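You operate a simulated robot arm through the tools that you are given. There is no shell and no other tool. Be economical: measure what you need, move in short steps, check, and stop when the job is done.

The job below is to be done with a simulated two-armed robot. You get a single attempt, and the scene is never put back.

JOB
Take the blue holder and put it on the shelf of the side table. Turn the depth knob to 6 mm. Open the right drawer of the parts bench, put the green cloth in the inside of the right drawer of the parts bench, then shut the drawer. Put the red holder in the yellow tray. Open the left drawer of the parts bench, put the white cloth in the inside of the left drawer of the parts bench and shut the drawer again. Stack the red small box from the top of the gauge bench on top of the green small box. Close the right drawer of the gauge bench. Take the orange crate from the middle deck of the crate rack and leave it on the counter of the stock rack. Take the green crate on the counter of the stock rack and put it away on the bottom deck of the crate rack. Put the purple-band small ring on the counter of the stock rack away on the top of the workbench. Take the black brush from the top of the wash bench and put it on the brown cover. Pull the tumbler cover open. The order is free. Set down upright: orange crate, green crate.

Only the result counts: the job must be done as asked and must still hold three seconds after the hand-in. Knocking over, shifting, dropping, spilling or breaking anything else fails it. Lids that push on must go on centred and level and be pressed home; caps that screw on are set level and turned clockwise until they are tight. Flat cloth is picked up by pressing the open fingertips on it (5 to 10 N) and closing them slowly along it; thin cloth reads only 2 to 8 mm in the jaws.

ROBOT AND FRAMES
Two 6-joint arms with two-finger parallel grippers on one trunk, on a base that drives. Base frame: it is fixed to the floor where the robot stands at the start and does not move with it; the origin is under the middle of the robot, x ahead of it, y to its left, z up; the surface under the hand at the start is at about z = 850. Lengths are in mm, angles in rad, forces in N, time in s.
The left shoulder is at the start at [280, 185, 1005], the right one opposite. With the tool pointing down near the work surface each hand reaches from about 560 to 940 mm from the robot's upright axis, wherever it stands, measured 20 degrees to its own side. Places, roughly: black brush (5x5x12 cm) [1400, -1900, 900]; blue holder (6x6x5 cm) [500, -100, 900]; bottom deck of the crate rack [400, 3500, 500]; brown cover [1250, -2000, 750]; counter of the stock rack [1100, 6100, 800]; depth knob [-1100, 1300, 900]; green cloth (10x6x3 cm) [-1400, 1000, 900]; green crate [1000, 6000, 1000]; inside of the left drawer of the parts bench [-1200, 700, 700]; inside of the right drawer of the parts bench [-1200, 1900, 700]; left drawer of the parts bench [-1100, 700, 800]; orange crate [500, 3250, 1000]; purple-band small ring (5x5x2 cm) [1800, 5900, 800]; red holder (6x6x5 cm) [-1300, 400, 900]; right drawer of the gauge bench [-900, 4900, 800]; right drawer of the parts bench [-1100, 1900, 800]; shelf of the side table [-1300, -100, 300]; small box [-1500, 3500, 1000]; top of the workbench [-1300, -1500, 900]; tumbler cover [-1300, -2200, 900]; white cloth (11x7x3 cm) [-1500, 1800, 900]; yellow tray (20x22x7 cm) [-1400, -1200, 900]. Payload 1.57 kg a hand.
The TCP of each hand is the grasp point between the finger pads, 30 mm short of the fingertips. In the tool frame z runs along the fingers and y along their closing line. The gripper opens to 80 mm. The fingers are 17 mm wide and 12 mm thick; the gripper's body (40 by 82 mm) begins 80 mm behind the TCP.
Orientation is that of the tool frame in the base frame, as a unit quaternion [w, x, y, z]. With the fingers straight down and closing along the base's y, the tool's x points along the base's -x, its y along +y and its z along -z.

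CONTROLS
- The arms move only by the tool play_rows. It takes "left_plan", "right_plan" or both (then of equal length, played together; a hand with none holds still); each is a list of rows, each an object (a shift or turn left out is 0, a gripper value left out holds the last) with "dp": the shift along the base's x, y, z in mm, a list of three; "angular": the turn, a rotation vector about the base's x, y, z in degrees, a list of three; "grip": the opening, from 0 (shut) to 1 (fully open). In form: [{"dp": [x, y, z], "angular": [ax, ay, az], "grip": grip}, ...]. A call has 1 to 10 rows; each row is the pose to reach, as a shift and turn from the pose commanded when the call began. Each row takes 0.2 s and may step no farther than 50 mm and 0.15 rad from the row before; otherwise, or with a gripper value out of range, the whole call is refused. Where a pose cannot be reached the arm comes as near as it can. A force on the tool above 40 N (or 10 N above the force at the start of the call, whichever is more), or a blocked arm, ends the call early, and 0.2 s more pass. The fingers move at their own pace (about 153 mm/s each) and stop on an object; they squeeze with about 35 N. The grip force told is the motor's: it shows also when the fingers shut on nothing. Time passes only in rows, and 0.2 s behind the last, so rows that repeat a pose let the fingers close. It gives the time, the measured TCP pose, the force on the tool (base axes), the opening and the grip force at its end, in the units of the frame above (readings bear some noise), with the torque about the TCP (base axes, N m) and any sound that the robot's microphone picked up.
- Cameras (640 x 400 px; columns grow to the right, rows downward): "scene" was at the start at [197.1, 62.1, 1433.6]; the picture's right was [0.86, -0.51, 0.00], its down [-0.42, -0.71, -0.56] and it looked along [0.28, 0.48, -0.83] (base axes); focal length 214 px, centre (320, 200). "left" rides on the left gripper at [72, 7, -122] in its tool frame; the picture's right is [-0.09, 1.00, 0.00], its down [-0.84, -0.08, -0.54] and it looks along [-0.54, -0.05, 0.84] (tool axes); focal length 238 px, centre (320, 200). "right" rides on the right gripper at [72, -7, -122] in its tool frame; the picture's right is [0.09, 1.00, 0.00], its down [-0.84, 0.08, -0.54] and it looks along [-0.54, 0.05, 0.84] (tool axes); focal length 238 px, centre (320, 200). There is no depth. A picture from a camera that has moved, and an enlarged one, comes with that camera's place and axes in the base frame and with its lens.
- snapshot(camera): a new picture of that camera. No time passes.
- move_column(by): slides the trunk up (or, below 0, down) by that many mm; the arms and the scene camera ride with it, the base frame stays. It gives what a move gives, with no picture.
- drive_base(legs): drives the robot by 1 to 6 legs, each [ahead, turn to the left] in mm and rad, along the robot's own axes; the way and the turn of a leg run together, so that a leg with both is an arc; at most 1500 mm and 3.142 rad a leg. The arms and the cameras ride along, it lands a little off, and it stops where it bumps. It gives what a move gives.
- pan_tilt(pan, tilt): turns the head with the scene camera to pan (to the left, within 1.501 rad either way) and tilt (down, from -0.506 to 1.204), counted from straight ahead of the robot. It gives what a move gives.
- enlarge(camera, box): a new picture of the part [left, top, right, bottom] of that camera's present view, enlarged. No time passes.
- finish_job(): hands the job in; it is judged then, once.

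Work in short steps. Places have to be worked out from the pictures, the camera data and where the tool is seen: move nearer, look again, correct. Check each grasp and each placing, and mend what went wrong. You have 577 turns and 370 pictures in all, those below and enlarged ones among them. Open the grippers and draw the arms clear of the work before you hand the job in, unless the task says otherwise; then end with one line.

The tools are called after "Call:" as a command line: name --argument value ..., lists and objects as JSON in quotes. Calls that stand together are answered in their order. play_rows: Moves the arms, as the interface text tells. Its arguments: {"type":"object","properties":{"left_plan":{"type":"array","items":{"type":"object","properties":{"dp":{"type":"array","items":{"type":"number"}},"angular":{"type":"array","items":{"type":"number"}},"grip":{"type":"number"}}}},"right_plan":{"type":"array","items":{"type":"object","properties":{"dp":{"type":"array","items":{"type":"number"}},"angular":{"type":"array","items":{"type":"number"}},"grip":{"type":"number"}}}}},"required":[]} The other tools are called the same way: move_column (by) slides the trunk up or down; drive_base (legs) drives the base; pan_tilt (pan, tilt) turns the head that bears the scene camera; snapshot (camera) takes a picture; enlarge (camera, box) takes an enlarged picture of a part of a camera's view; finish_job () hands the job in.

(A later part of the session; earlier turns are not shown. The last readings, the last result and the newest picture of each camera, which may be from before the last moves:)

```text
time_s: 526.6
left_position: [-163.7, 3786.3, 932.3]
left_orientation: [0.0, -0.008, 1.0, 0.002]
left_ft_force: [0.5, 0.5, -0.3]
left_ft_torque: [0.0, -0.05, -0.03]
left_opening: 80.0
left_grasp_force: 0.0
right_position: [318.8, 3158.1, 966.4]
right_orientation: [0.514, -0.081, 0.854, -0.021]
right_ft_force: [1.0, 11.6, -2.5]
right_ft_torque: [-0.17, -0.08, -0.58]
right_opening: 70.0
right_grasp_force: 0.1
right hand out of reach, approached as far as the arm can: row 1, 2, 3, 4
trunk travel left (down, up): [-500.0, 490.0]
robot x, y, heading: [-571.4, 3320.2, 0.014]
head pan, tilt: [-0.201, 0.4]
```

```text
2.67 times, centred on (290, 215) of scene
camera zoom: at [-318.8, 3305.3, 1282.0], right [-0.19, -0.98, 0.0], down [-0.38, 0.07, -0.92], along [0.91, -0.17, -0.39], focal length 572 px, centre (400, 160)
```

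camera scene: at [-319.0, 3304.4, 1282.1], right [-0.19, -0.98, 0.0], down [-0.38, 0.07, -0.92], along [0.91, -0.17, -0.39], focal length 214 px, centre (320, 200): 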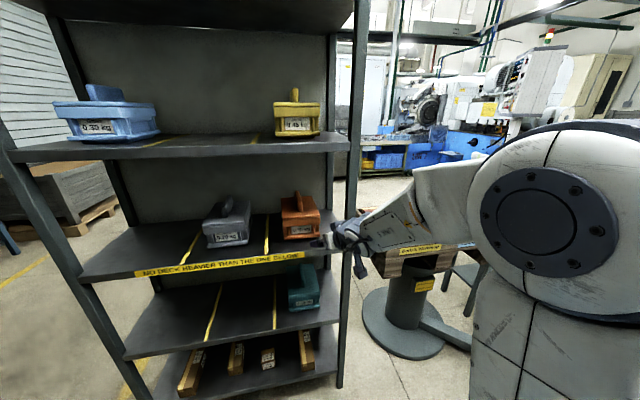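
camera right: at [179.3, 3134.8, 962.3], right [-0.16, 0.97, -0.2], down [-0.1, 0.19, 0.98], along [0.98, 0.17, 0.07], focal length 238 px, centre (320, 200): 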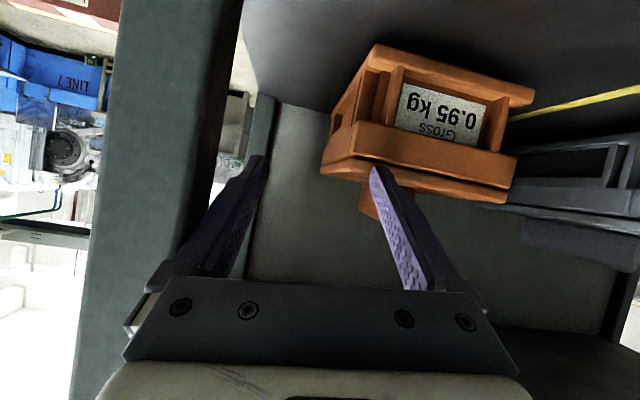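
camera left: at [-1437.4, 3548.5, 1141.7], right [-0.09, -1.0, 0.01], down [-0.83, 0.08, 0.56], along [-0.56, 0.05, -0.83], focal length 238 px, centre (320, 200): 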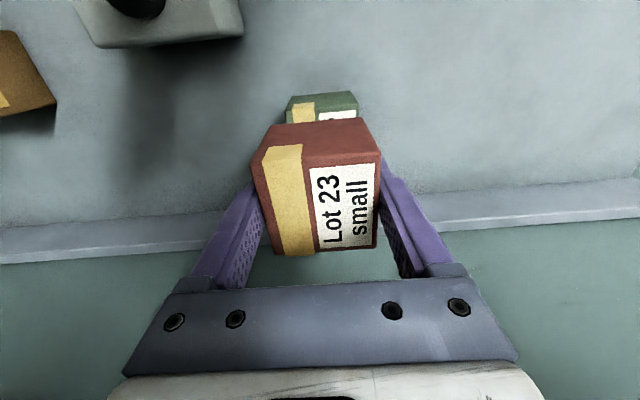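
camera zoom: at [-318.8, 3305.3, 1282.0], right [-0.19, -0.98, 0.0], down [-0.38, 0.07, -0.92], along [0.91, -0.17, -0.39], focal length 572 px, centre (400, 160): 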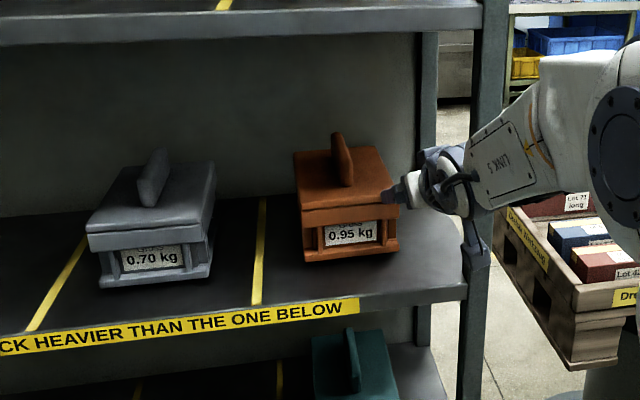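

The right finger is touching the rack post. I withdraw straight back at once.

Call:
play_rows --right_plan '[{"dp": [-40, 8, 0]}, {"dp": [-85, 8, 0]}, {"dp": [-130, 0, 0]}]'

Call:
snapshot --camera "scene"

```text
time_s: 527.4
left_position: [-162.0, 3786.0, 933.1]
left_orientation: [-0.001, -0.006, 1.0, 0.002]
left_ft_force: [-0.1, 0.0, -0.2]
left_ft_torque: [0.01, 0.05, -0.01]
left_opening: 79.7
left_grasp_force: 0.0
right_position: [187.5, 3149.2, 972.0]
right_orientation: [0.513, -0.075, 0.855, -0.015]
right_ft_force: [1.3, 0.1, -0.2]
right_ft_torque: [-0.03, 0.02, 0.0]
right_opening: 79.9
right_grasp_force: 0.1
right hand out of reach, approached as far as the arm can: row 1, 2, 3
trunk travel left (down, up): [-500.0, 490.0]
robot x, y, heading: [-569.8, 3311.3, 0.011]
head pan, tilt: [-0.201, 0.4]
```

```text
158 pictures are left
camera scene: at [-318.5, 3304.5, 1282.1], right [-0.19, -0.98, 0.0], down [-0.38, 0.07, -0.92], along [0.9, -0.17, -0.39], focal length 214 px, centre (320, 200)
```

scene: 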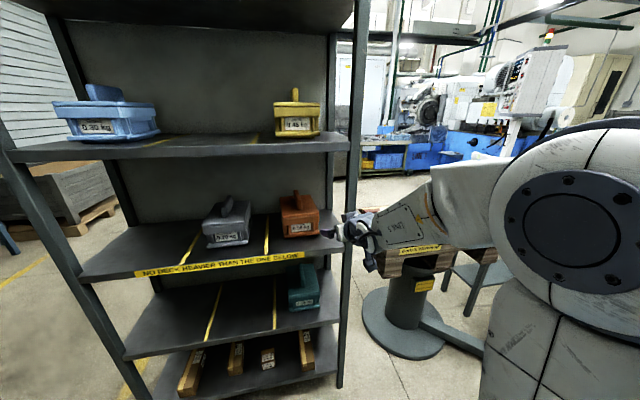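

Nothing moved. The right arm can't work inboard in this pose, so I'll shift the base to y≈3470; first I raise the left hand for the turn.

Call:
play_rows --left_plan '[{"dp": [0, 0, 45]}, {"dp": [0, 0, 90]}, {"dp": [0, 0, 135]}, {"dp": [0, 0, 180]}, {"dp": [0, 0, 220]}]'

Call:
drive_base --legs '[[0, 1.571], [160, 0], [0, -1.571]]'

Call:
snapshot --camera "right"

Call:
snapshot --camera "scene"

```text
time_s: 528.6
left_position: [-163.7, 3785.6, 1154.6]
left_orientation: [-0.001, -0.008, 1.0, 0.003]
left_ft_force: [-1.0, -1.3, -0.8]
left_ft_torque: [0.0, -0.03, -0.02]
left_opening: 80.0
left_grasp_force: 0.1
right_position: [188.5, 3149.9, 972.7]
right_orientation: [0.514, -0.076, 0.855, -0.014]
right_ft_force: [0.0, 0.2, -0.2]
right_ft_torque: [-0.01, 0.02, 0.02]
right_opening: 79.7
right_grasp_force: 0.1
trunk travel left (down, up): [-500.0, 490.0]
robot x, y, heading: [-571.9, 3318.9, 0.011]
head pan, tilt: [-0.201, 0.4]
```

```text
time_s: 530.1
left_position: [-246.8, 3848.8, 1153.6]
left_orientation: [0.0, -0.095, 0.996, 0.002]
left_ft_force: [0.0, -0.6, 1.2]
left_ft_torque: [-0.03, 0.01, -0.05]
left_opening: 80.2
left_grasp_force: 0.1
right_position: [211.8, 3284.6, 972.1]
right_orientation: [0.513, -0.15, 0.845, 0.03]
right_ft_force: [0.1, 0.3, 0.0]
right_ft_torque: [0.01, -0.02, 0.0]
right_opening: 80.2
right_grasp_force: 0.1
trunk travel left (down, up): [-500.0, 490.0]
robot x, y, heading: [-567.9, 3318.0, 0.184]
head pan, tilt: [-0.201, 0.4]
stopped in leg 1: the robot was blocked; the commanded pose is now the measured one
```

```text
157 pictures are left
camera right: at [78.4, 3237.2, 968.5], right [-0.32, 0.93, -0.18], down [-0.13, 0.15, 0.98], along [0.94, 0.34, 0.07], focal length 238 px, centre (320, 200)
```

right: 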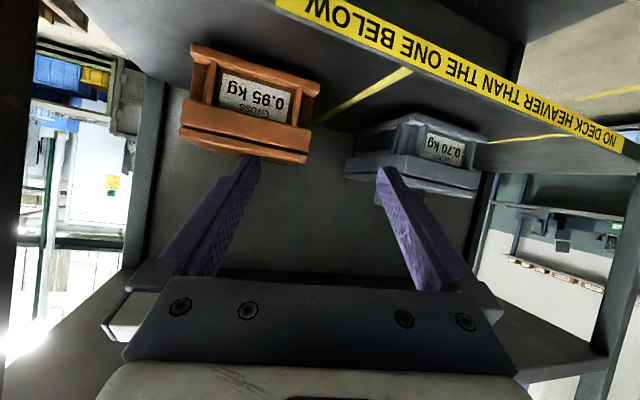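

```text
156 pictures are left
camera scene: at [-314.3, 3347.9, 1282.1], right [-0.02, -1.0, 0.0], down [-0.39, 0.01, -0.92], along [0.92, -0.02, -0.39], focal length 214 px, centre (320, 200)
```

scene: 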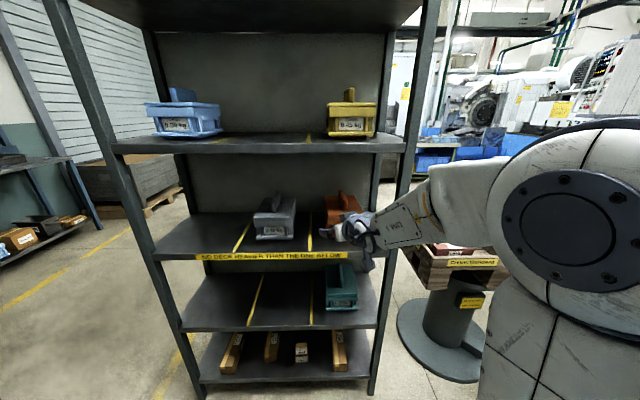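

The base's rear corner met the gauge bench while turning. I first bring the right hand back to its tucked, fingers-down pose so I can move forward and turn freely.

Call:
play_rows --right_plan '[{"dp": [-28, -34, 12], "angular": [-1.5, 8, 0]}, {"dp": [-56, -68, 24], "angular": [-3, 16, 0]}, {"dp": [-84, -102, 36], "angular": [-4.5, 24, 0]}, {"dp": [-112, -136, 48], "angular": [-6, 32, 0]}, {"dp": [-140, -170, 60], "angular": [-7.5, 40, 0]}, {"dp": [-168, -204, 72], "angular": [-9, 48, 0]}, {"dp": [-196, -238, 84], "angular": [-10.5, 56, 0]}, {"dp": [-224, -272, 96], "angular": [-11, 60, 0]}, {"dp": [-252, -306, 108], "angular": [-11, 60, 0]}, {"dp": [-280, -340, 120], "angular": [-11, 60, 0]}]'

Call:
pan_tilt --pan 1.5 --tilt 0.6

Call:
snapshot --camera "scene"

```text
time_s: 532.3
left_position: [-244.8, 3848.9, 1153.3]
left_orientation: [-0.001, -0.094, 0.996, 0.001]
left_ft_force: [-0.4, -0.2, 0.1]
left_ft_torque: [0.0, 0.02, 0.0]
left_opening: 80.0
left_grasp_force: 0.0
right_position: [-69.2, 2943.3, 1093.5]
right_orientation: [0.006, -0.162, 0.987, 0.026]
right_ft_force: [0.6, 0.0, 0.5]
right_ft_torque: [0.0, 0.0, 0.0]
right_opening: 79.9
right_grasp_force: 0.1
right hand out of reach, approached as far as the arm can: row 1
trunk travel left (down, up): [-500.0, 490.0]
robot x, y, heading: [-563.0, 3319.1, 0.181]
head pan, tilt: [-0.201, 0.4]
```

```text
time_s: 534.0
left_position: [-244.9, 3849.4, 1153.0]
left_orientation: [0.0, -0.094, 0.996, 0.002]
left_ft_force: [0.4, 0.0, 0.9]
left_ft_torque: [-0.02, -0.01, -0.03]
left_opening: 80.1
left_grasp_force: 0.0
right_position: [-69.8, 2943.9, 1092.5]
right_orientation: [0.006, -0.162, 0.986, 0.024]
right_ft_force: [0.9, -0.4, -0.1]
right_ft_torque: [0.02, 0.05, -0.01]
right_opening: 80.0
right_grasp_force: 0.0
trunk travel left (down, up): [-500.0, 490.0]
robot x, y, heading: [-566.5, 3318.2, 0.185]
head pan, tilt: [1.499, 0.6]
```

```text
155 pictures are left
camera scene: at [-416.6, 3437.3, 1263.9], right [0.99, 0.11, 0.0], down [0.06, -0.56, -0.83], along [-0.09, 0.82, -0.56], focal length 214 px, centre (320, 200)
```

scene: 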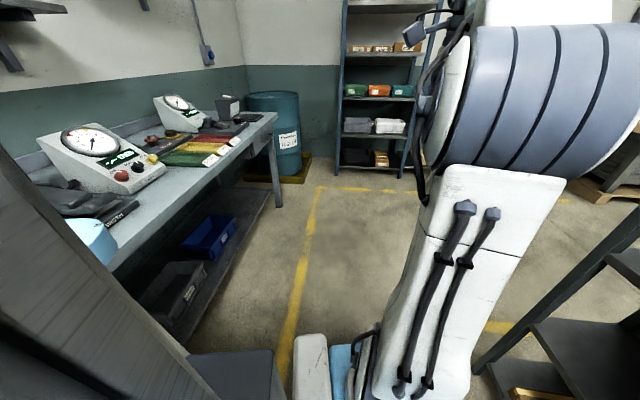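

Bench is intact. I go forward 130 mm, turn, shift to y≈3470, and face the rack again.

Call:
drive_base --legs '[[130, 0], [0, 1.386], [125, 0], [0, -1.571]]'

Call:
pan_tilt --pan -0.2 --tilt 0.4

Call:
snapshot --camera "scene"

```text
time_s: 543.5
left_position: [-29.8, 3934.2, 1153.4]
left_orientation: [0.0, -0.006, 1.0, 0.001]
left_ft_force: [0.3, -0.2, -0.6]
left_ft_torque: [0.02, -0.01, 0.0]
left_opening: 79.8
left_grasp_force: 0.1
right_position: [-13.1, 3010.5, 1093.3]
right_orientation: [0.008, -0.075, 0.997, 0.024]
right_ft_force: [0.7, -1.2, 1.4]
right_ft_torque: [-0.01, -0.02, 0.01]
right_opening: 80.0
right_grasp_force: 0.0
trunk travel left (down, up): [-500.0, 490.0]
robot x, y, heading: [-433.3, 3465.6, 0.003]
head pan, tilt: [1.499, 0.6]
```

```text
time_s: 545.2
left_position: [-29.3, 3933.9, 1153.8]
left_orientation: [-0.001, -0.007, 1.0, 0.002]
left_ft_force: [-0.5, 0.6, -0.1]
left_ft_torque: [-0.05, 0.0, -0.02]
left_opening: 80.1
left_grasp_force: 0.2
right_position: [-14.5, 3010.9, 1093.5]
right_orientation: [0.008, -0.075, 0.997, 0.025]
right_ft_force: [0.4, 0.0, -1.0]
right_ft_torque: [-0.02, 0.01, 0.02]
right_opening: 80.1
right_grasp_force: 0.0
trunk travel left (down, up): [-500.0, 490.0]
robot x, y, heading: [-433.8, 3468.0, 0.002]
head pan, tilt: [-0.201, 0.4]
```

```text
154 pictures are left
camera scene: at [-184.3, 3452.5, 1282.1], right [-0.19, -0.98, 0.0], down [-0.38, 0.08, -0.92], along [0.9, -0.18, -0.39], focal length 214 px, centre (320, 200)
```

scene: 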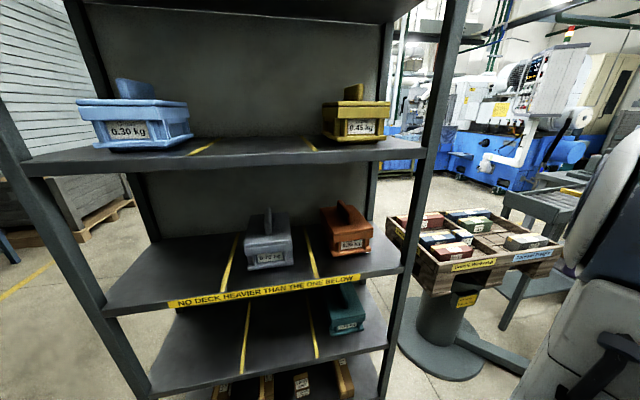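

Call:
enlarge --camera "scene" --box '[300, 190, 400, 280]'

```text
4.44 times, centred on (350, 235) of scene
camera zoom: at [-184.3, 3452.5, 1282.1], right [-0.19, -0.98, 0.0], down [-0.38, 0.08, -0.92], along [0.9, -0.18, -0.39], focal length 953 px, centre (187, 44)
```

zoom: 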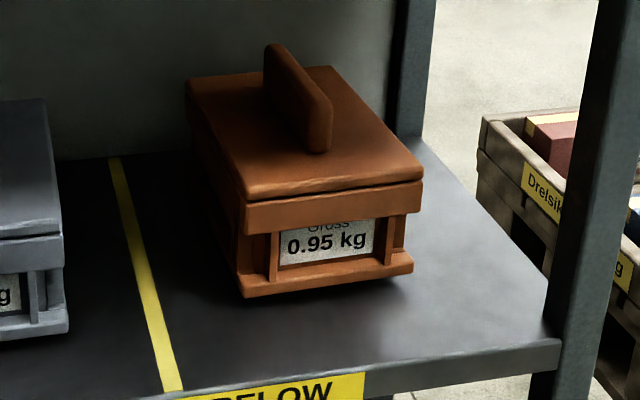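

Re-triangulated: fin spans x≈345–460 at y≈3251, lid z≈956, fin top ≈998, rack front x≈265. I back 110 mm, raise the trunk 150 mm, and bring the right hand pitched to a pre-grasp point.

Call:
drive_base --legs '[[-110, 0]]'

Call:
move_column --by 150

Call:
play_rows --right_plan '[{"dp": [27, 17, -13], "angular": [0, -8.5, 0]}, {"dp": [54, 34, -26], "angular": [0, -17, 0]}, {"dp": [81, 51, -39], "angular": [0, -25.5, 0]}, {"dp": [110, 70, -52], "angular": [0, -34, 0]}, {"dp": [140, 90, -65], "angular": [0, -42.5, 0]}, {"dp": [170, 115, -78], "angular": [0, -51, 0]}, {"dp": [200, 140, -95], "angular": [0, -59.5, 0]}, {"dp": [230, 165, -110], "angular": [0, -60, 0]}, {"dp": [260, 190, -125], "angular": [0, -60, 0]}, {"dp": [285, 215, -140], "angular": [0, -60, 0]}]'

Call:
snapshot --camera "right"

```text
time_s: 546.4
left_position: [-140.4, 3932.9, 1153.0]
left_orientation: [0.0, -0.006, 1.0, 0.002]
left_ft_force: [0.3, 0.7, -0.1]
left_ft_torque: [-0.01, 0.02, 0.03]
left_opening: 80.1
left_grasp_force: 0.0
right_position: [-126.1, 3009.7, 1093.0]
right_orientation: [0.008, -0.074, 0.997, 0.025]
right_ft_force: [-0.1, -0.6, -0.3]
right_ft_torque: [0.02, 0.01, 0.01]
right_opening: 80.0
right_grasp_force: 0.1
trunk travel left (down, up): [-500.0, 490.0]
robot x, y, heading: [-546.2, 3469.0, 0.004]
head pan, tilt: [-0.201, 0.4]
```

```text
time_s: 548.1
left_position: [-139.4, 3933.4, 1304.2]
left_orientation: [0.0, -0.005, 1.0, 0.001]
left_ft_force: [-0.5, 0.5, -0.7]
left_ft_torque: [-0.01, 0.0, -0.01]
left_opening: 80.0
left_grasp_force: 0.1
right_position: [-125.7, 3010.7, 1244.0]
right_orientation: [0.007, -0.074, 0.997, 0.024]
right_ft_force: [0.6, -0.2, -0.3]
right_ft_torque: [0.03, 0.02, -0.01]
right_opening: 80.1
right_grasp_force: 0.1
trunk travel left (down, up): [-650.0, 340.0]
robot x, y, heading: [-550.1, 3471.1, 0.006]
head pan, tilt: [-0.201, 0.4]
```

```text
time_s: 550.3
left_position: [-140.5, 3932.9, 1304.5]
left_orientation: [0.0, -0.006, 1.0, 0.001]
left_ft_force: [-0.6, 0.6, 0.7]
left_ft_torque: [0.04, 0.0, -0.01]
left_opening: 80.0
left_grasp_force: 0.1
right_position: [160.7, 3226.1, 1103.2]
right_orientation: [0.505, -0.078, 0.86, -0.015]
right_ft_force: [0.3, -0.6, -0.2]
right_ft_torque: [0.0, 0.02, -0.01]
right_opening: 80.4
right_grasp_force: 0.0
trunk travel left (down, up): [-650.0, 340.0]
robot x, y, heading: [-552.1, 3469.3, 0.001]
head pan, tilt: [-0.201, 0.4]
```

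```text
152 pictures are left
camera right: at [20.9, 3203.0, 1101.8], right [-0.16, 0.97, -0.18], down [-0.08, 0.17, 0.98], along [0.98, 0.17, 0.05], focal length 238 px, centre (320, 200)
```

right: 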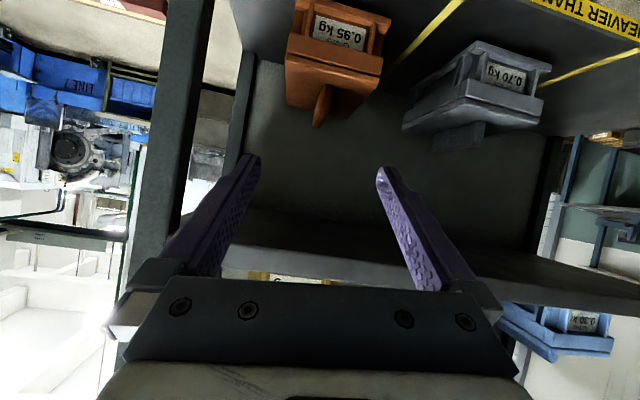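

Reachable now. I correct the small roll/yaw and move to the pre-grasp point [250,3251,1005].

Call:
play_rows --right_plan '[{"dp": [10, 8, -35], "angular": [2, 0.3, -2.3]}, {"dp": [30, 16, -70], "angular": [4, 0.6, -4.6]}, {"dp": [60, 25, -98], "angular": [6, 0.8, -6.9]}, {"dp": [85, 25, -98], "angular": [6, 0.8, -6.9]}]'

Call:
snapshot --camera "right"

Call:
enlarge --camera "scene" --box '[260, 160, 460, 300]'

```text
time_s: 551.3
left_position: [-142.0, 3931.8, 1304.2]
left_orientation: [-0.001, -0.006, 1.0, 0.002]
left_ft_force: [0.4, 0.0, 0.8]
left_ft_torque: [0.02, 0.0, 0.01]
left_opening: 79.9
left_grasp_force: 0.0
right_position: [240.9, 3234.1, 1003.7]
right_orientation: [0.5, 0.0, 0.866, 0.003]
right_ft_force: [0.2, 0.5, -0.3]
right_ft_torque: [-0.02, 0.0, 0.01]
right_opening: 80.1
right_grasp_force: 0.0
right hand out of reach, approached as far as the arm can: row 3, 4
trunk travel left (down, up): [-650.0, 340.0]
robot x, y, heading: [-548.6, 3466.5, 0.006]
head pan, tilt: [-0.201, 0.4]
```

```text
151 pictures are left
camera right: at [98.7, 3227.9, 1002.4], right [-0.05, 1.0, -0.08], down [-0.05, 0.07, 1.0], along [1.0, 0.05, 0.05], focal length 238 px, centre (320, 200)
```

right: 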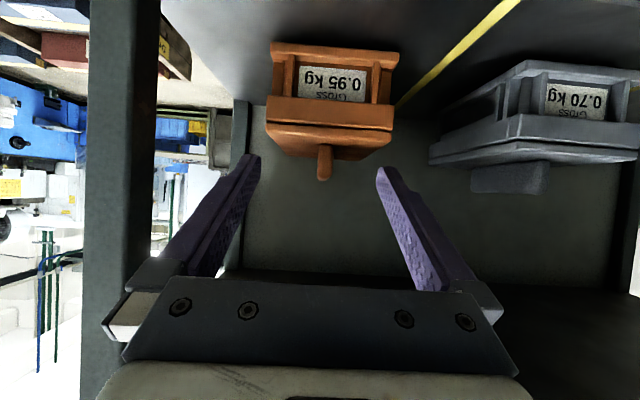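

```text
2.86 times, centred on (360, 230) of scene
camera zoom: at [-296.3, 3451.7, 1432.1], right [-0.19, -0.98, 0.0], down [-0.38, 0.08, -0.92], along [0.9, -0.18, -0.39], focal length 613 px, centre (206, 114)
```

zoom: 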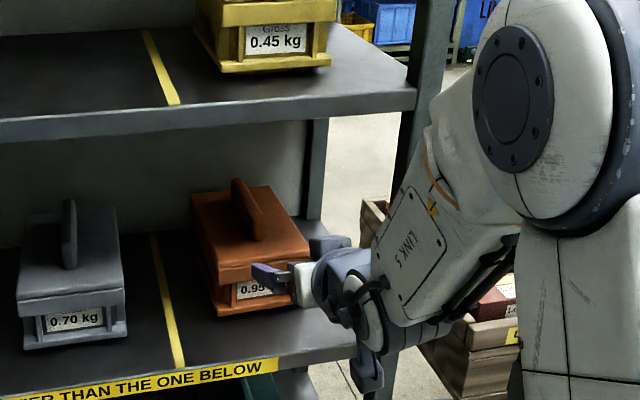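

Fin is at y≈3241, top z≈995, lid ≈950. I align to y=3241, z=979 and advance half way.

Call:
play_rows --right_plan '[{"dp": [20, 7, -15]}, {"dp": [50, 7, -25]}, {"dp": [85, 7, -25]}]'

Call:
snapshot --camera "right"

Call:
enlarge --camera "scene" --box '[260, 160, 460, 300]'

```text
time_s: 552.1
left_position: [-141.1, 3933.4, 1303.6]
left_orientation: [0.001, -0.006, 1.0, 0.002]
left_ft_force: [0.3, -0.5, -0.5]
left_ft_torque: [0.02, -0.01, 0.01]
left_opening: 79.8
left_grasp_force: 0.0
right_position: [325.3, 3230.8, 978.3]
right_orientation: [0.5, 0.0, 0.866, 0.003]
right_ft_force: [0.9, -0.4, 0.1]
right_ft_torque: [0.0, -0.03, 0.01]
right_opening: 80.1
right_grasp_force: 0.1
right hand out of reach, approached as far as the arm can: row 1, 2, 3
trunk travel left (down, up): [-650.0, 340.0]
robot x, y, heading: [-550.3, 3467.5, 0.006]
head pan, tilt: [-0.201, 0.4]
```

```text
149 pictures are left
camera right: at [183.7, 3224.3, 976.6], right [-0.05, 1.0, -0.07], down [-0.05, 0.07, 1.0], along [1.0, 0.05, 0.05], focal length 238 px, centre (320, 200)
```

right: 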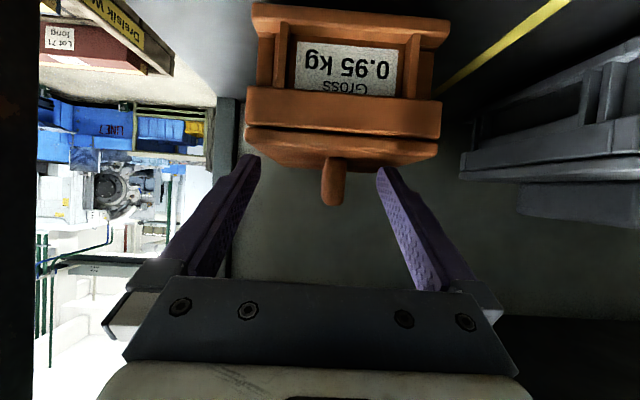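

```text
2.86 times, centred on (360, 230) of scene
camera zoom: at [-296.5, 3451.8, 1432.1], right [-0.19, -0.98, 0.0], down [-0.38, 0.08, -0.92], along [0.9, -0.18, -0.39], focal length 613 px, centre (206, 114)
```

zoom: 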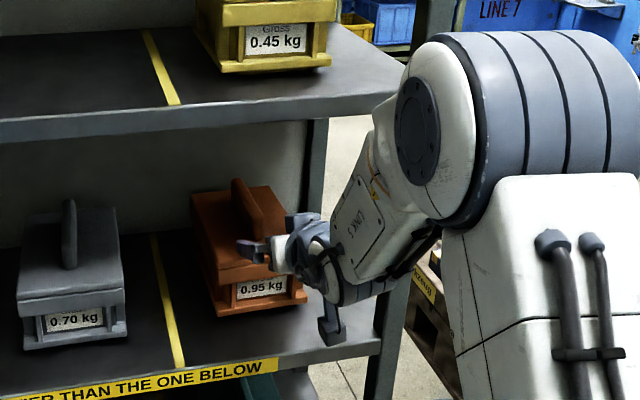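

The arm stops 9 mm short in y; a tiny base turn of 0.012 rad will supply it.

Call:
drive_base --legs '[[0, 0.012]]'

Call:
play_rows --right_plan '[{"dp": [35, 0, 0]}, {"dp": [65, 0, 0]}]'

Call:
snapshot --camera "right"

```text
time_s: 552.9
left_position: [-146.5, 3939.7, 1303.0]
left_orientation: [0.001, -0.013, 1.0, 0.001]
left_ft_force: [-0.6, 0.3, -0.2]
left_ft_torque: [0.02, 0.0, 0.02]
left_opening: 80.3
left_grasp_force: 0.2
right_position: [328.5, 3242.1, 977.9]
right_orientation: [0.5, -0.005, 0.866, 0.006]
right_ft_force: [0.6, 0.3, -0.2]
right_ft_torque: [-0.04, 0.0, 0.0]
right_opening: 80.2
right_grasp_force: 0.1
trunk travel left (down, up): [-650.0, 340.0]
robot x, y, heading: [-548.7, 3465.6, 0.016]
head pan, tilt: [-0.201, 0.4]
```

```text
time_s: 553.5
left_position: [-145.7, 3938.3, 1303.7]
left_orientation: [0.0, -0.012, 1.0, 0.002]
left_ft_force: [1.1, 0.0, 0.3]
left_ft_torque: [-0.01, -0.02, -0.02]
left_opening: 80.4
left_grasp_force: 0.1
right_position: [394.5, 3240.6, 975.8]
right_orientation: [0.5, -0.004, 0.866, 0.006]
right_ft_force: [0.4, 0.0, 0.3]
right_ft_torque: [0.01, -0.03, 0.0]
right_opening: 80.0
right_grasp_force: 0.1
trunk travel left (down, up): [-650.0, 340.0]
robot x, y, heading: [-543.7, 3470.4, 0.016]
head pan, tilt: [-0.201, 0.4]
```

```text
147 pictures are left
camera right: at [252.5, 3232.9, 976.1], right [-0.06, 1.0, -0.07], down [-0.05, 0.07, 1.0], along [1.0, 0.06, 0.05], focal length 238 px, centre (320, 200)
```

right: 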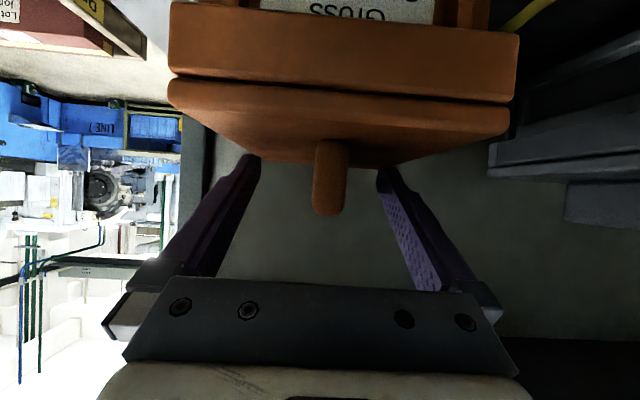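

Fin is well between the fingers. I advance 8 mm and close.

Call:
play_rows --right_plan '[{"dp": [8, 0, -1]}, {"dp": [8, 0, -1], "grip": 0.5}, {"dp": [8, 0, -1], "grip": 0.2}, {"dp": [8, 0, -1], "grip": 0.1}, {"dp": [8, 0, -1], "grip": 0.1}]'

```text
time_s: 554.7
left_position: [-146.0, 3938.2, 1304.0]
left_orientation: [0.001, -0.012, 1.0, 0.002]
left_ft_force: [-0.3, -0.7, 0.1]
left_ft_torque: [0.01, 0.05, -0.01]
left_opening: 80.1
left_grasp_force: 0.1
right_position: [401.1, 3241.7, 976.9]
right_orientation: [0.5, -0.007, 0.866, 0.007]
right_ft_force: [0.8, 2.9, 1.3]
right_ft_torque: [-0.26, 0.1, 0.16]
right_opening: 17.6
right_grasp_force: 32.8
trunk travel left (down, up): [-650.0, 340.0]
robot x, y, heading: [-548.7, 3465.9, 0.014]
head pan, tilt: [-0.201, 0.4]
```

Fin gripped (17.6 mm). I lift 25 mm and check.

Call:
play_rows --right_plan '[{"dp": [0, 0, 8]}, {"dp": [0, 0, 16]}, {"dp": [0, 0, 25]}, {"dp": [0, 0, 30]}]'

Call:
snapshot --camera "right"

Call:
enlarge --camera "scene" --box '[260, 160, 460, 300]'

```text
time_s: 555.7
left_position: [-144.7, 3937.5, 1303.7]
left_orientation: [0.0, -0.012, 1.0, 0.002]
left_ft_force: [-0.8, 0.2, -1.0]
left_ft_torque: [0.0, 0.0, 0.02]
left_opening: 79.6
left_grasp_force: 0.0
right_position: [401.2, 3242.2, 1005.6]
right_orientation: [0.5, -0.005, 0.866, 0.006]
right_ft_force: [-0.4, 0.2, -8.7]
right_ft_torque: [0.0, 0.21, -0.02]
right_opening: 17.9
right_grasp_force: 33.1
trunk travel left (down, up): [-650.0, 340.0]
robot x, y, heading: [-544.4, 3472.3, 0.015]
head pan, tilt: [-0.201, 0.4]
```

```text
146 pictures are left
camera right: at [259.5, 3233.4, 1005.4], right [-0.06, 1.0, -0.07], down [-0.05, 0.07, 1.0], along [1.0, 0.06, 0.05], focal length 238 px, centre (320, 200)
```

right: 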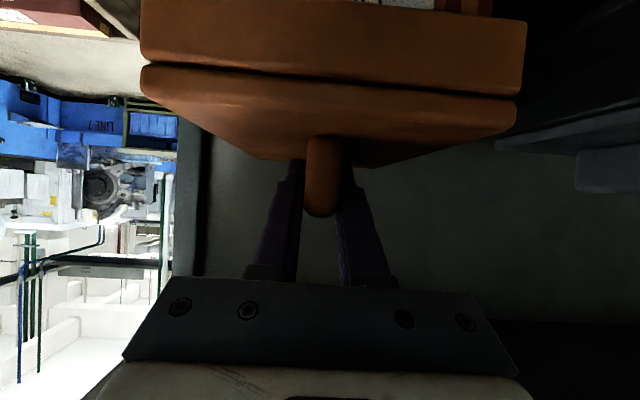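

```text
2.86 times, centred on (360, 230) of scene
camera zoom: at [-295.6, 3454.8, 1432.0], right [-0.18, -0.98, 0.0], down [-0.38, 0.07, -0.92], along [0.91, -0.17, -0.39], focal length 613 px, centre (206, 114)
```

zoom: 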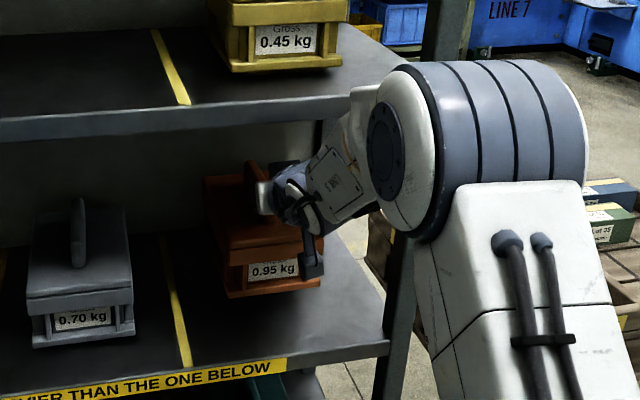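

Lifted level. I draw the crate back with the arm first.

Call:
play_rows --right_plan '[{"dp": [-35, 0, 2]}, {"dp": [-70, 0, 3]}, {"dp": [-105, 0, 3]}, {"dp": [-140, 0, 3]}, {"dp": [-160, -5, 3]}]'

Call:
drive_base --legs '[[-38, 0]]'

Call:
snapshot --camera "scene"

```text
time_s: 556.9
left_position: [-146.5, 3937.9, 1303.9]
left_orientation: [0.0, -0.013, 1.0, 0.001]
left_ft_force: [0.2, -0.2, -0.5]
left_ft_torque: [-0.01, 0.0, 0.02]
left_opening: 79.8
left_grasp_force: 0.0
right_position: [240.0, 3235.6, 1008.8]
right_orientation: [0.5, -0.005, 0.866, 0.005]
right_ft_force: [0.5, -0.4, -8.9]
right_ft_torque: [0.0, 0.31, -0.01]
right_opening: 17.9
right_grasp_force: 32.2
trunk travel left (down, up): [-650.0, 340.0]
robot x, y, heading: [-548.9, 3469.6, 0.018]
head pan, tilt: [-0.201, 0.4]
```

```text
time_s: 557.7
left_position: [-184.2, 3936.8, 1302.5]
left_orientation: [0.0, -0.012, 1.0, 0.002]
left_ft_force: [-0.3, 0.1, -0.3]
left_ft_torque: [0.03, -0.01, 0.0]
left_opening: 80.1
left_grasp_force: 0.1
right_position: [201.3, 3234.6, 1008.8]
right_orientation: [0.499, -0.006, 0.866, 0.006]
right_ft_force: [0.3, 0.0, -9.7]
right_ft_torque: [0.0, 0.25, -0.01]
right_opening: 18.0
right_grasp_force: 32.3
trunk travel left (down, up): [-650.0, 340.0]
robot x, y, heading: [-587.0, 3466.3, 0.017]
head pan, tilt: [-0.201, 0.4]
```

```text
144 pictures are left
camera scene: at [-334.0, 3454.0, 1431.9], right [-0.18, -0.98, 0.0], down [-0.38, 0.07, -0.92], along [0.91, -0.17, -0.39], focal length 214 px, centre (320, 200)
```

scene: 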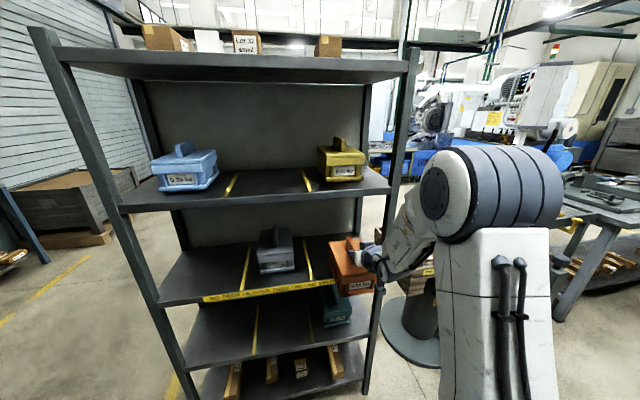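

I retract the arm further.

Call:
play_rows --right_plan '[{"dp": [-25, -3, 5]}, {"dp": [-50, -6, 10]}, {"dp": [-75, -8, 20]}]'

Call:
enlarge --camera "scene" --box '[280, 190, 480, 330]'

```text
time_s: 558.5
left_position: [-184.6, 3936.5, 1303.6]
left_orientation: [0.001, -0.012, 1.0, 0.002]
left_ft_force: [-1.3, 0.7, 0.4]
left_ft_torque: [0.0, 0.04, -0.01]
left_opening: 79.8
left_grasp_force: 0.0
right_position: [125.6, 3226.4, 1030.7]
right_orientation: [0.499, -0.005, 0.866, 0.005]
right_ft_force: [-0.4, 0.6, -9.3]
right_ft_torque: [-0.03, 0.22, -0.02]
right_opening: 17.8
right_grasp_force: 32.5
trunk travel left (down, up): [-650.0, 340.0]
robot x, y, heading: [-585.6, 3467.5, 0.019]
head pan, tilt: [-0.201, 0.4]
```

```text
2.86 times, centred on (380, 260) of scene
camera zoom: at [-334.2, 3454.0, 1432.0], right [-0.18, -0.98, 0.0], down [-0.38, 0.07, -0.92], along [0.91, -0.17, -0.39], focal length 613 px, centre (149, 29)
```

zoom: 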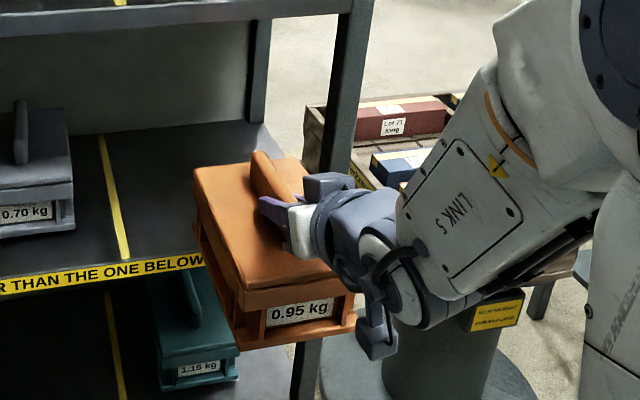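

The crate is out of the rack. To turn in the aisle I must tuck it: I lower the trunk 100 mm while raising the arm, then draw the crate in beside me.

Call:
play_rows --right_plan '[{"dp": [0, 0, 30]}, {"dp": [0, -5, 60]}, {"dp": [-10, -10, 90]}]'

Call:
move_column --by -100

Call:
play_rows --right_plan '[{"dp": [-25, -20, 10]}, {"dp": [-50, -40, 20]}, {"dp": [-75, -60, 25]}, {"dp": [-100, -80, 25]}, {"dp": [-125, -100, 25]}, {"dp": [-150, -120, 25]}, {"dp": [-175, -140, 25]}, {"dp": [-200, -165, 25]}]'

Call:
snapshot --camera "scene"

```text
time_s: 559.3
left_position: [-183.4, 3938.2, 1302.7]
left_orientation: [0.0, -0.011, 1.0, 0.002]
left_ft_force: [0.9, 0.2, -0.4]
left_ft_torque: [0.0, 0.03, -0.02]
left_opening: 79.9
left_grasp_force: 0.0
right_position: [116.7, 3214.9, 1118.3]
right_orientation: [0.499, -0.005, 0.866, 0.005]
right_ft_force: [-0.6, -0.3, -9.5]
right_ft_torque: [0.01, 0.31, -0.02]
right_opening: 17.9
right_grasp_force: 32.6
trunk travel left (down, up): [-650.0, 340.0]
robot x, y, heading: [-590.4, 3465.9, 0.017]
head pan, tilt: [-0.201, 0.4]
```

```text
time_s: 560.7
left_position: [-184.7, 3938.0, 1203.6]
left_orientation: [0.0, -0.012, 1.0, 0.002]
left_ft_force: [0.6, -0.6, 0.2]
left_ft_torque: [0.01, 0.0, -0.02]
left_opening: 80.1
left_grasp_force: 0.1
right_position: [116.8, 3214.7, 1018.0]
right_orientation: [0.499, -0.006, 0.867, 0.006]
right_ft_force: [-0.2, 0.2, -8.8]
right_ft_torque: [0.03, 0.28, 0.04]
right_opening: 17.8
right_grasp_force: 32.5
trunk travel left (down, up): [-550.0, 440.0]
robot x, y, heading: [-585.1, 3470.7, 0.02]
head pan, tilt: [-0.201, 0.4]
```

```text
time_s: 562.5
left_position: [-185.4, 3937.2, 1203.7]
left_orientation: [0.0, -0.012, 1.0, 0.002]
left_ft_force: [-0.3, 0.2, -0.2]
left_ft_torque: [0.01, 0.01, 0.02]
left_opening: 79.9
left_grasp_force: 0.1
right_position: [-84.1, 3051.2, 1044.3]
right_orientation: [0.499, -0.007, 0.866, 0.007]
right_ft_force: [-0.1, -0.1, -9.2]
right_ft_torque: [-0.01, 0.26, -0.04]
right_opening: 17.9
right_grasp_force: 32.8
trunk travel left (down, up): [-550.0, 440.0]
robot x, y, heading: [-585.0, 3471.1, 0.02]
head pan, tilt: [-0.201, 0.4]
```

```text
142 pictures are left
camera scene: at [-334.6, 3454.2, 1332.0], right [-0.18, -0.98, 0.0], down [-0.38, 0.07, -0.92], along [0.91, -0.17, -0.39], focal length 214 px, centre (320, 200)
```

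scene: 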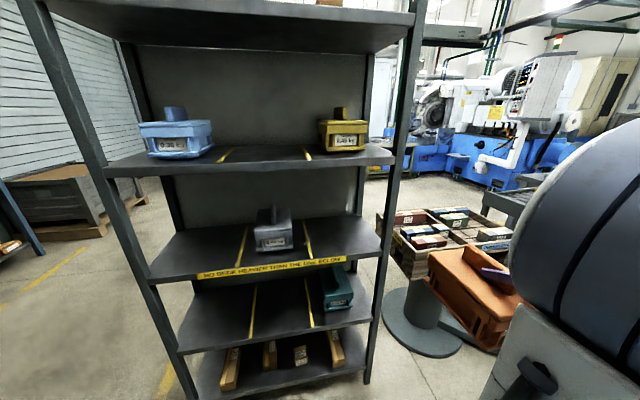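

Tucked well. I move forward 85 mm, turn left to face +y, and drive up past the rack.

Call:
drive_base --legs '[[85, 0], [0, 1.55]]'

Call:
pan_tilt --pan -0.5 --tilt 0.4

Call:
snapshot --camera "scene"

```text
time_s: 567.3
left_position: [-958.6, 3885.0, 1203.8]
left_orientation: [-0.001, -0.704, 0.71, 0.0]
left_ft_force: [0.2, 0.4, -0.2]
left_ft_torque: [0.01, -0.03, -0.02]
left_opening: 80.0
left_grasp_force: 0.1
right_position: [-69.5, 3960.2, 1043.1]
right_orientation: [0.354, -0.606, 0.619, 0.351]
right_ft_force: [0.2, 0.7, -9.1]
right_ft_torque: [-0.26, 0.0, 0.0]
right_opening: 17.9
right_grasp_force: 32.4
trunk travel left (down, up): [-550.0, 440.0]
robot x, y, heading: [-505.1, 3470.0, 1.552]
head pan, tilt: [-0.201, 0.4]
```

```text
time_s: 568.1
left_position: [-959.1, 3886.4, 1203.8]
left_orientation: [-0.002, -0.704, 0.71, 0.001]
left_ft_force: [0.8, -0.5, 0.0]
left_ft_torque: [0.01, 0.02, 0.02]
left_opening: 80.0
left_grasp_force: 0.1
right_position: [-69.6, 3958.6, 1043.0]
right_orientation: [0.354, -0.607, 0.619, 0.352]
right_ft_force: [-0.1, -0.7, -8.9]
right_ft_torque: [-0.29, -0.01, -0.01]
right_opening: 17.9
right_grasp_force: 32.9
trunk travel left (down, up): [-550.0, 440.0]
robot x, y, heading: [-502.6, 3467.8, 1.551]
head pan, tilt: [-0.499, 0.4]
```

```text
141 pictures are left
camera scene: at [-453.0, 3710.8, 1332.1], right [0.87, -0.49, 0.0], down [-0.19, -0.34, -0.92], along [0.45, 0.8, -0.39], focal length 214 px, centre (320, 200)
```

scene: 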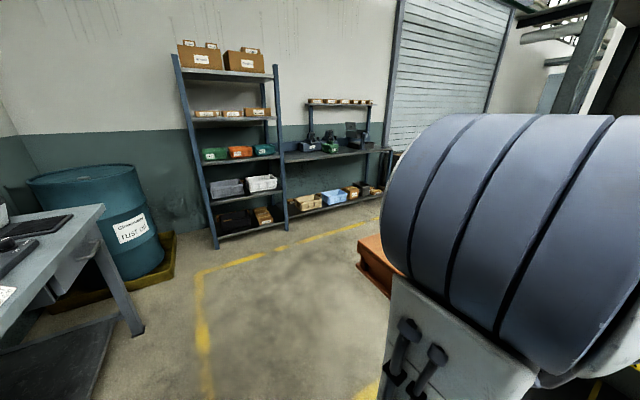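

The stock rack's counter runs from x≈300 to 1800 with its front near y≈5780. I drive up to y≈4900 and look toward it.

Call:
drive_base --legs '[[1430, 0]]'

Call:
pan_tilt --pan -0.9 --tilt 0.4

Call:
snapshot --camera "scene"

Call:
pan_tilt --pan -0.2 --tilt 0.3

Call:
snapshot --camera "scene"

```text
time_s: 575.3
left_position: [-903.8, 5358.8, 1203.1]
left_orientation: [-0.001, -0.695, 0.719, 0.001]
left_ft_force: [-0.6, 0.3, 0.3]
left_ft_torque: [0.01, -0.03, -0.01]
left_opening: 80.0
left_grasp_force: 0.0
right_position: [-12.6, 5408.2, 1044.0]
right_orientation: [0.36, -0.597, 0.628, 0.346]
right_ft_force: [-0.9, 0.4, -9.8]
right_ft_torque: [-0.28, 0.02, -0.03]
right_opening: 17.8
right_grasp_force: 32.4
trunk travel left (down, up): [-550.0, 440.0]
robot x, y, heading: [-458.3, 4932.8, 1.525]
head pan, tilt: [-0.499, 0.4]
```

```text
time_s: 576.2
left_position: [-905.3, 5359.0, 1203.7]
left_orientation: [-0.001, -0.694, 0.72, 0.001]
left_ft_force: [0.3, 0.4, -0.5]
left_ft_torque: [0.03, 0.02, 0.04]
left_opening: 80.0
left_grasp_force: 0.0
right_position: [-14.2, 5407.6, 1043.0]
right_orientation: [0.36, -0.598, 0.627, 0.347]
right_ft_force: [1.0, 0.1, -9.3]
right_ft_torque: [-0.28, 0.02, 0.0]
right_opening: 17.9
right_grasp_force: 32.8
trunk travel left (down, up): [-550.0, 440.0]
robot x, y, heading: [-461.4, 4931.5, 1.525]
head pan, tilt: [-0.901, 0.4]
```

```text
140 pictures are left
camera scene: at [-376.5, 5145.4, 1332.1], right [0.59, -0.81, 0.0], down [-0.32, -0.23, -0.92], along [0.75, 0.54, -0.39], focal length 214 px, centre (320, 200)
```

scene: 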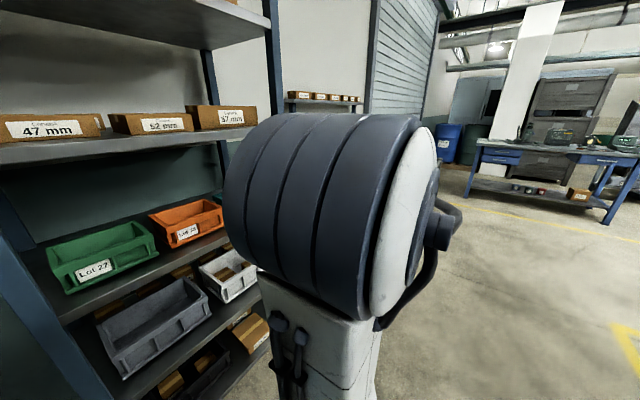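

```text
time_s: 577.3
left_position: [-903.2, 5358.4, 1203.9]
left_orientation: [-0.002, -0.695, 0.719, 0.001]
left_ft_force: [-0.3, -0.1, -0.3]
left_ft_torque: [0.02, -0.03, -0.02]
left_opening: 80.0
left_grasp_force: 0.0
right_position: [-13.3, 5407.5, 1043.2]
right_orientation: [0.36, -0.597, 0.627, 0.346]
right_ft_force: [0.1, -1.1, -9.5]
right_ft_torque: [-0.26, -0.01, -0.02]
right_opening: 17.6
right_grasp_force: 32.8
trunk travel left (down, up): [-550.0, 440.0]
robot x, y, heading: [-461.3, 4928.2, 1.524]
head pan, tilt: [-0.201, 0.3]
```

```text
139 pictures are left
camera scene: at [-428.9, 5181.5, 1341.3], right [0.97, -0.24, 0.0], down [-0.07, -0.29, -0.96], along [0.23, 0.93, -0.3], focal length 214 px, centre (320, 200)
```

scene: 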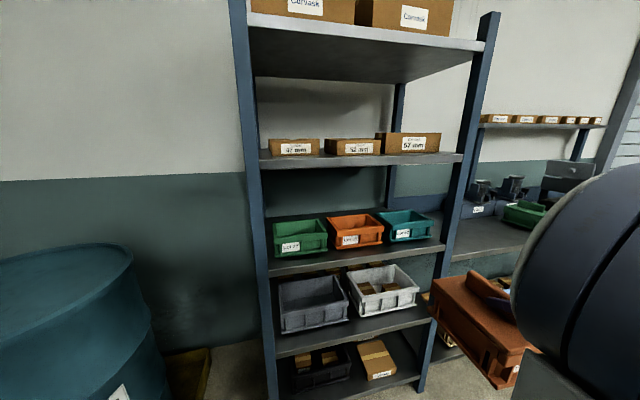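

The counter begins right of that shelf rack; the green crate sits at about [985,6025]. I turn to +x and check the way.

Call:
drive_base --legs '[[0, -1.52]]'

Call:
pan_tilt --pan 0 --tilt 0.3

Call:
snapshot --camera "scene"

Call:
pan_tilt --pan 0.9 --tilt 0.3

Call:
snapshot --camera "scene"

```text
time_s: 581.4
left_position: [-60.1, 5403.1, 1203.3]
left_orientation: [0.001, -0.016, 1.0, 0.002]
left_ft_force: [0.1, 0.2, 0.1]
left_ft_torque: [0.03, 0.03, -0.02]
left_opening: 79.9
left_grasp_force: 0.1
right_position: [47.1, 4517.1, 1042.8]
right_orientation: [0.499, -0.008, 0.867, 0.007]
right_ft_force: [0.8, -0.1, -9.3]
right_ft_torque: [0.0, 0.3, 0.01]
right_opening: 17.8
right_grasp_force: 32.7
trunk travel left (down, up): [-550.0, 440.0]
robot x, y, heading: [-456.5, 4932.0, 0.027]
head pan, tilt: [-0.201, 0.3]
```

```text
time_s: 582.1
left_position: [-61.3, 5402.5, 1203.9]
left_orientation: [0.001, -0.015, 1.0, 0.002]
left_ft_force: [-0.2, 0.5, 0.2]
left_ft_torque: [-0.02, -0.01, 0.03]
left_opening: 80.0
left_grasp_force: 0.0
right_position: [48.0, 4515.9, 1042.5]
right_orientation: [0.499, -0.008, 0.867, 0.008]
right_ft_force: [0.2, -0.7, -9.6]
right_ft_torque: [-0.03, 0.26, -0.01]
right_opening: 17.9
right_grasp_force: 32.8
trunk travel left (down, up): [-550.0, 440.0]
robot x, y, heading: [-460.3, 4926.7, 0.023]
head pan, tilt: [0.0, 0.3]
```

```text
138 pictures are left
camera scene: at [-204.9, 4936.7, 1341.3], right [0.02, -1.0, 0.0], down [-0.3, -0.01, -0.96], along [0.95, 0.02, -0.3], focal length 214 px, centre (320, 200)
```

scene: 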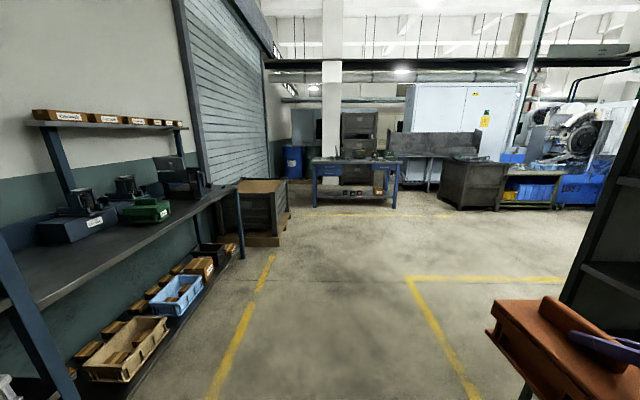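

```text
time_s: 583.3
left_position: [-60.3, 5403.5, 1203.2]
left_orientation: [0.001, -0.016, 1.0, 0.002]
left_ft_force: [0.2, -0.8, 0.0]
left_ft_torque: [-0.02, 0.0, -0.01]
left_opening: 80.1
left_grasp_force: 0.1
right_position: [48.2, 4516.9, 1042.5]
right_orientation: [0.499, -0.009, 0.867, 0.008]
right_ft_force: [-0.7, 0.5, -9.5]
right_ft_torque: [0.01, 0.28, 0.05]
right_opening: 18.1
right_grasp_force: 32.6
trunk travel left (down, up): [-550.0, 440.0]
robot x, y, heading: [-456.7, 4932.6, 0.022]
head pan, tilt: [0.901, 0.3]
```

```text
137 pictures are left
camera scene: at [-242.0, 5009.0, 1341.3], right [0.8, -0.6, 0.0], down [-0.18, -0.24, -0.96], along [0.58, 0.76, -0.3], focal length 214 px, centre (320, 200)
```

scene: 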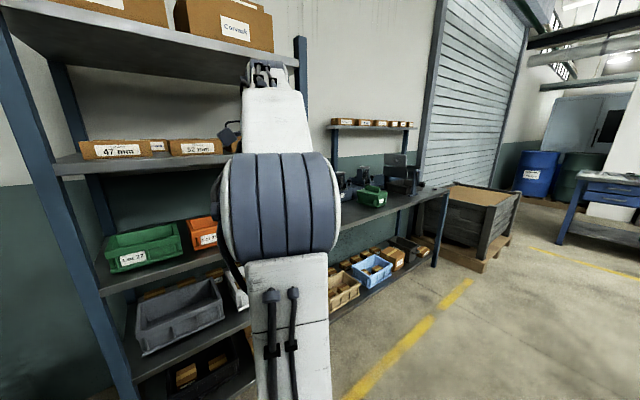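

The floor ahead is free. I drive along to x≈800 and turn to face the counter.

Call:
drive_base --legs '[[1250, 0], [0, 1.545]]'

Call:
pan_tilt --pan -0.1 --tilt 0.4

Call:
snapshot --camera "scene"

```text
time_s: 593.3
left_position: [309.0, 5375.2, 1202.4]
left_orientation: [0.002, 0.714, -0.7, -0.002]
left_ft_force: [-0.3, 0.2, 0.8]
left_ft_torque: [-0.02, 0.0, -0.02]
left_opening: 80.0
left_grasp_force: 0.0
right_position: [1196.8, 5472.4, 1043.0]
right_orientation: [-0.349, 0.616, -0.61, -0.356]
right_ft_force: [-1.0, 0.2, -9.1]
right_ft_torque: [-0.31, -0.02, -0.02]
right_opening: 18.0
right_grasp_force: 32.0
trunk travel left (down, up): [-550.0, 440.0]
robot x, y, heading: [774.5, 4970.5, 1.587]
head pan, tilt: [0.901, 0.3]
```

```text
time_s: 594.5
left_position: [310.1, 5374.7, 1205.1]
left_orientation: [0.001, 0.714, -0.7, -0.001]
left_ft_force: [1.2, -0.1, -0.3]
left_ft_torque: [-0.03, -0.05, 0.01]
left_opening: 80.2
left_grasp_force: 0.0
right_position: [1196.3, 5473.3, 1043.3]
right_orientation: [-0.35, 0.615, -0.611, -0.356]
right_ft_force: [-0.5, -0.3, -9.3]
right_ft_torque: [-0.3, -0.01, 0.0]
right_opening: 18.0
right_grasp_force: 32.6
trunk travel left (down, up): [-550.0, 440.0]
robot x, y, heading: [779.2, 4971.8, 1.589]
head pan, tilt: [-0.099, 0.4]
```

```text
136 pictures are left
camera scene: at [784.9, 5225.4, 1332.1], right [1.0, -0.09, 0.0], down [-0.03, -0.39, -0.92], along [0.08, 0.92, -0.39], focal length 214 px, centre (320, 200)
```

scene: 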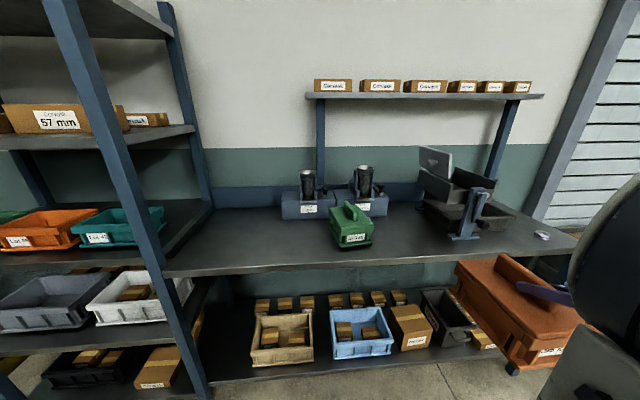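

Call:
enlarge --camera "scene" --box '[160, 140, 400, 290]'

Call:
enlarge --camera "scene" --box '[400, 130, 600, 260]'

```text
2.67 times, centred on (280, 215) of scene
camera zoom: at [784.9, 5225.4, 1332.1], right [1.0, -0.09, 0.0], down [-0.03, -0.39, -0.92], along [0.08, 0.92, -0.39], focal length 572 px, centre (427, 160)
```

zoom: 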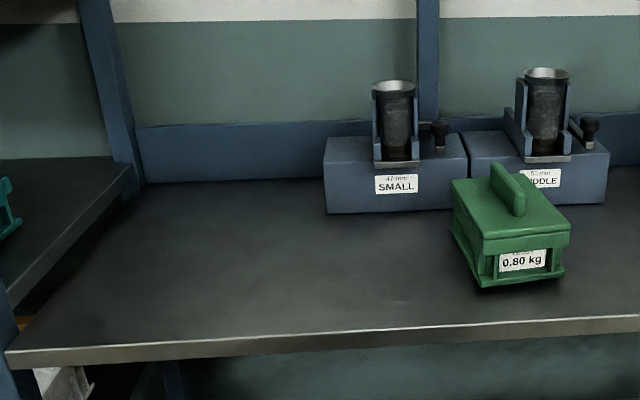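

```text
3.08 times, centred on (500, 195) of scene
camera zoom: at [784.9, 5225.4, 1332.1], right [1.0, -0.09, 0.0], down [-0.03, -0.39, -0.92], along [0.08, 0.92, -0.39], focal length 660 px, centre (-234, 215)
```

zoom: 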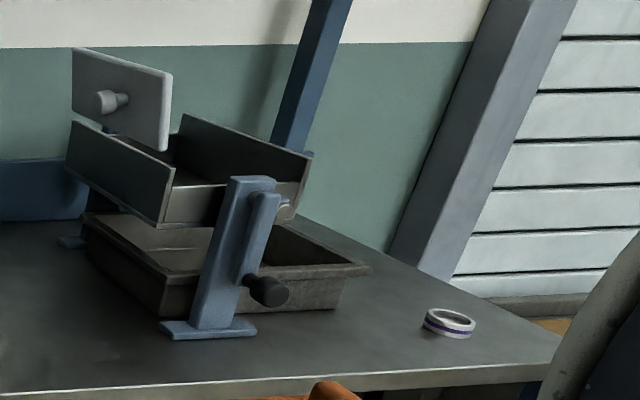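

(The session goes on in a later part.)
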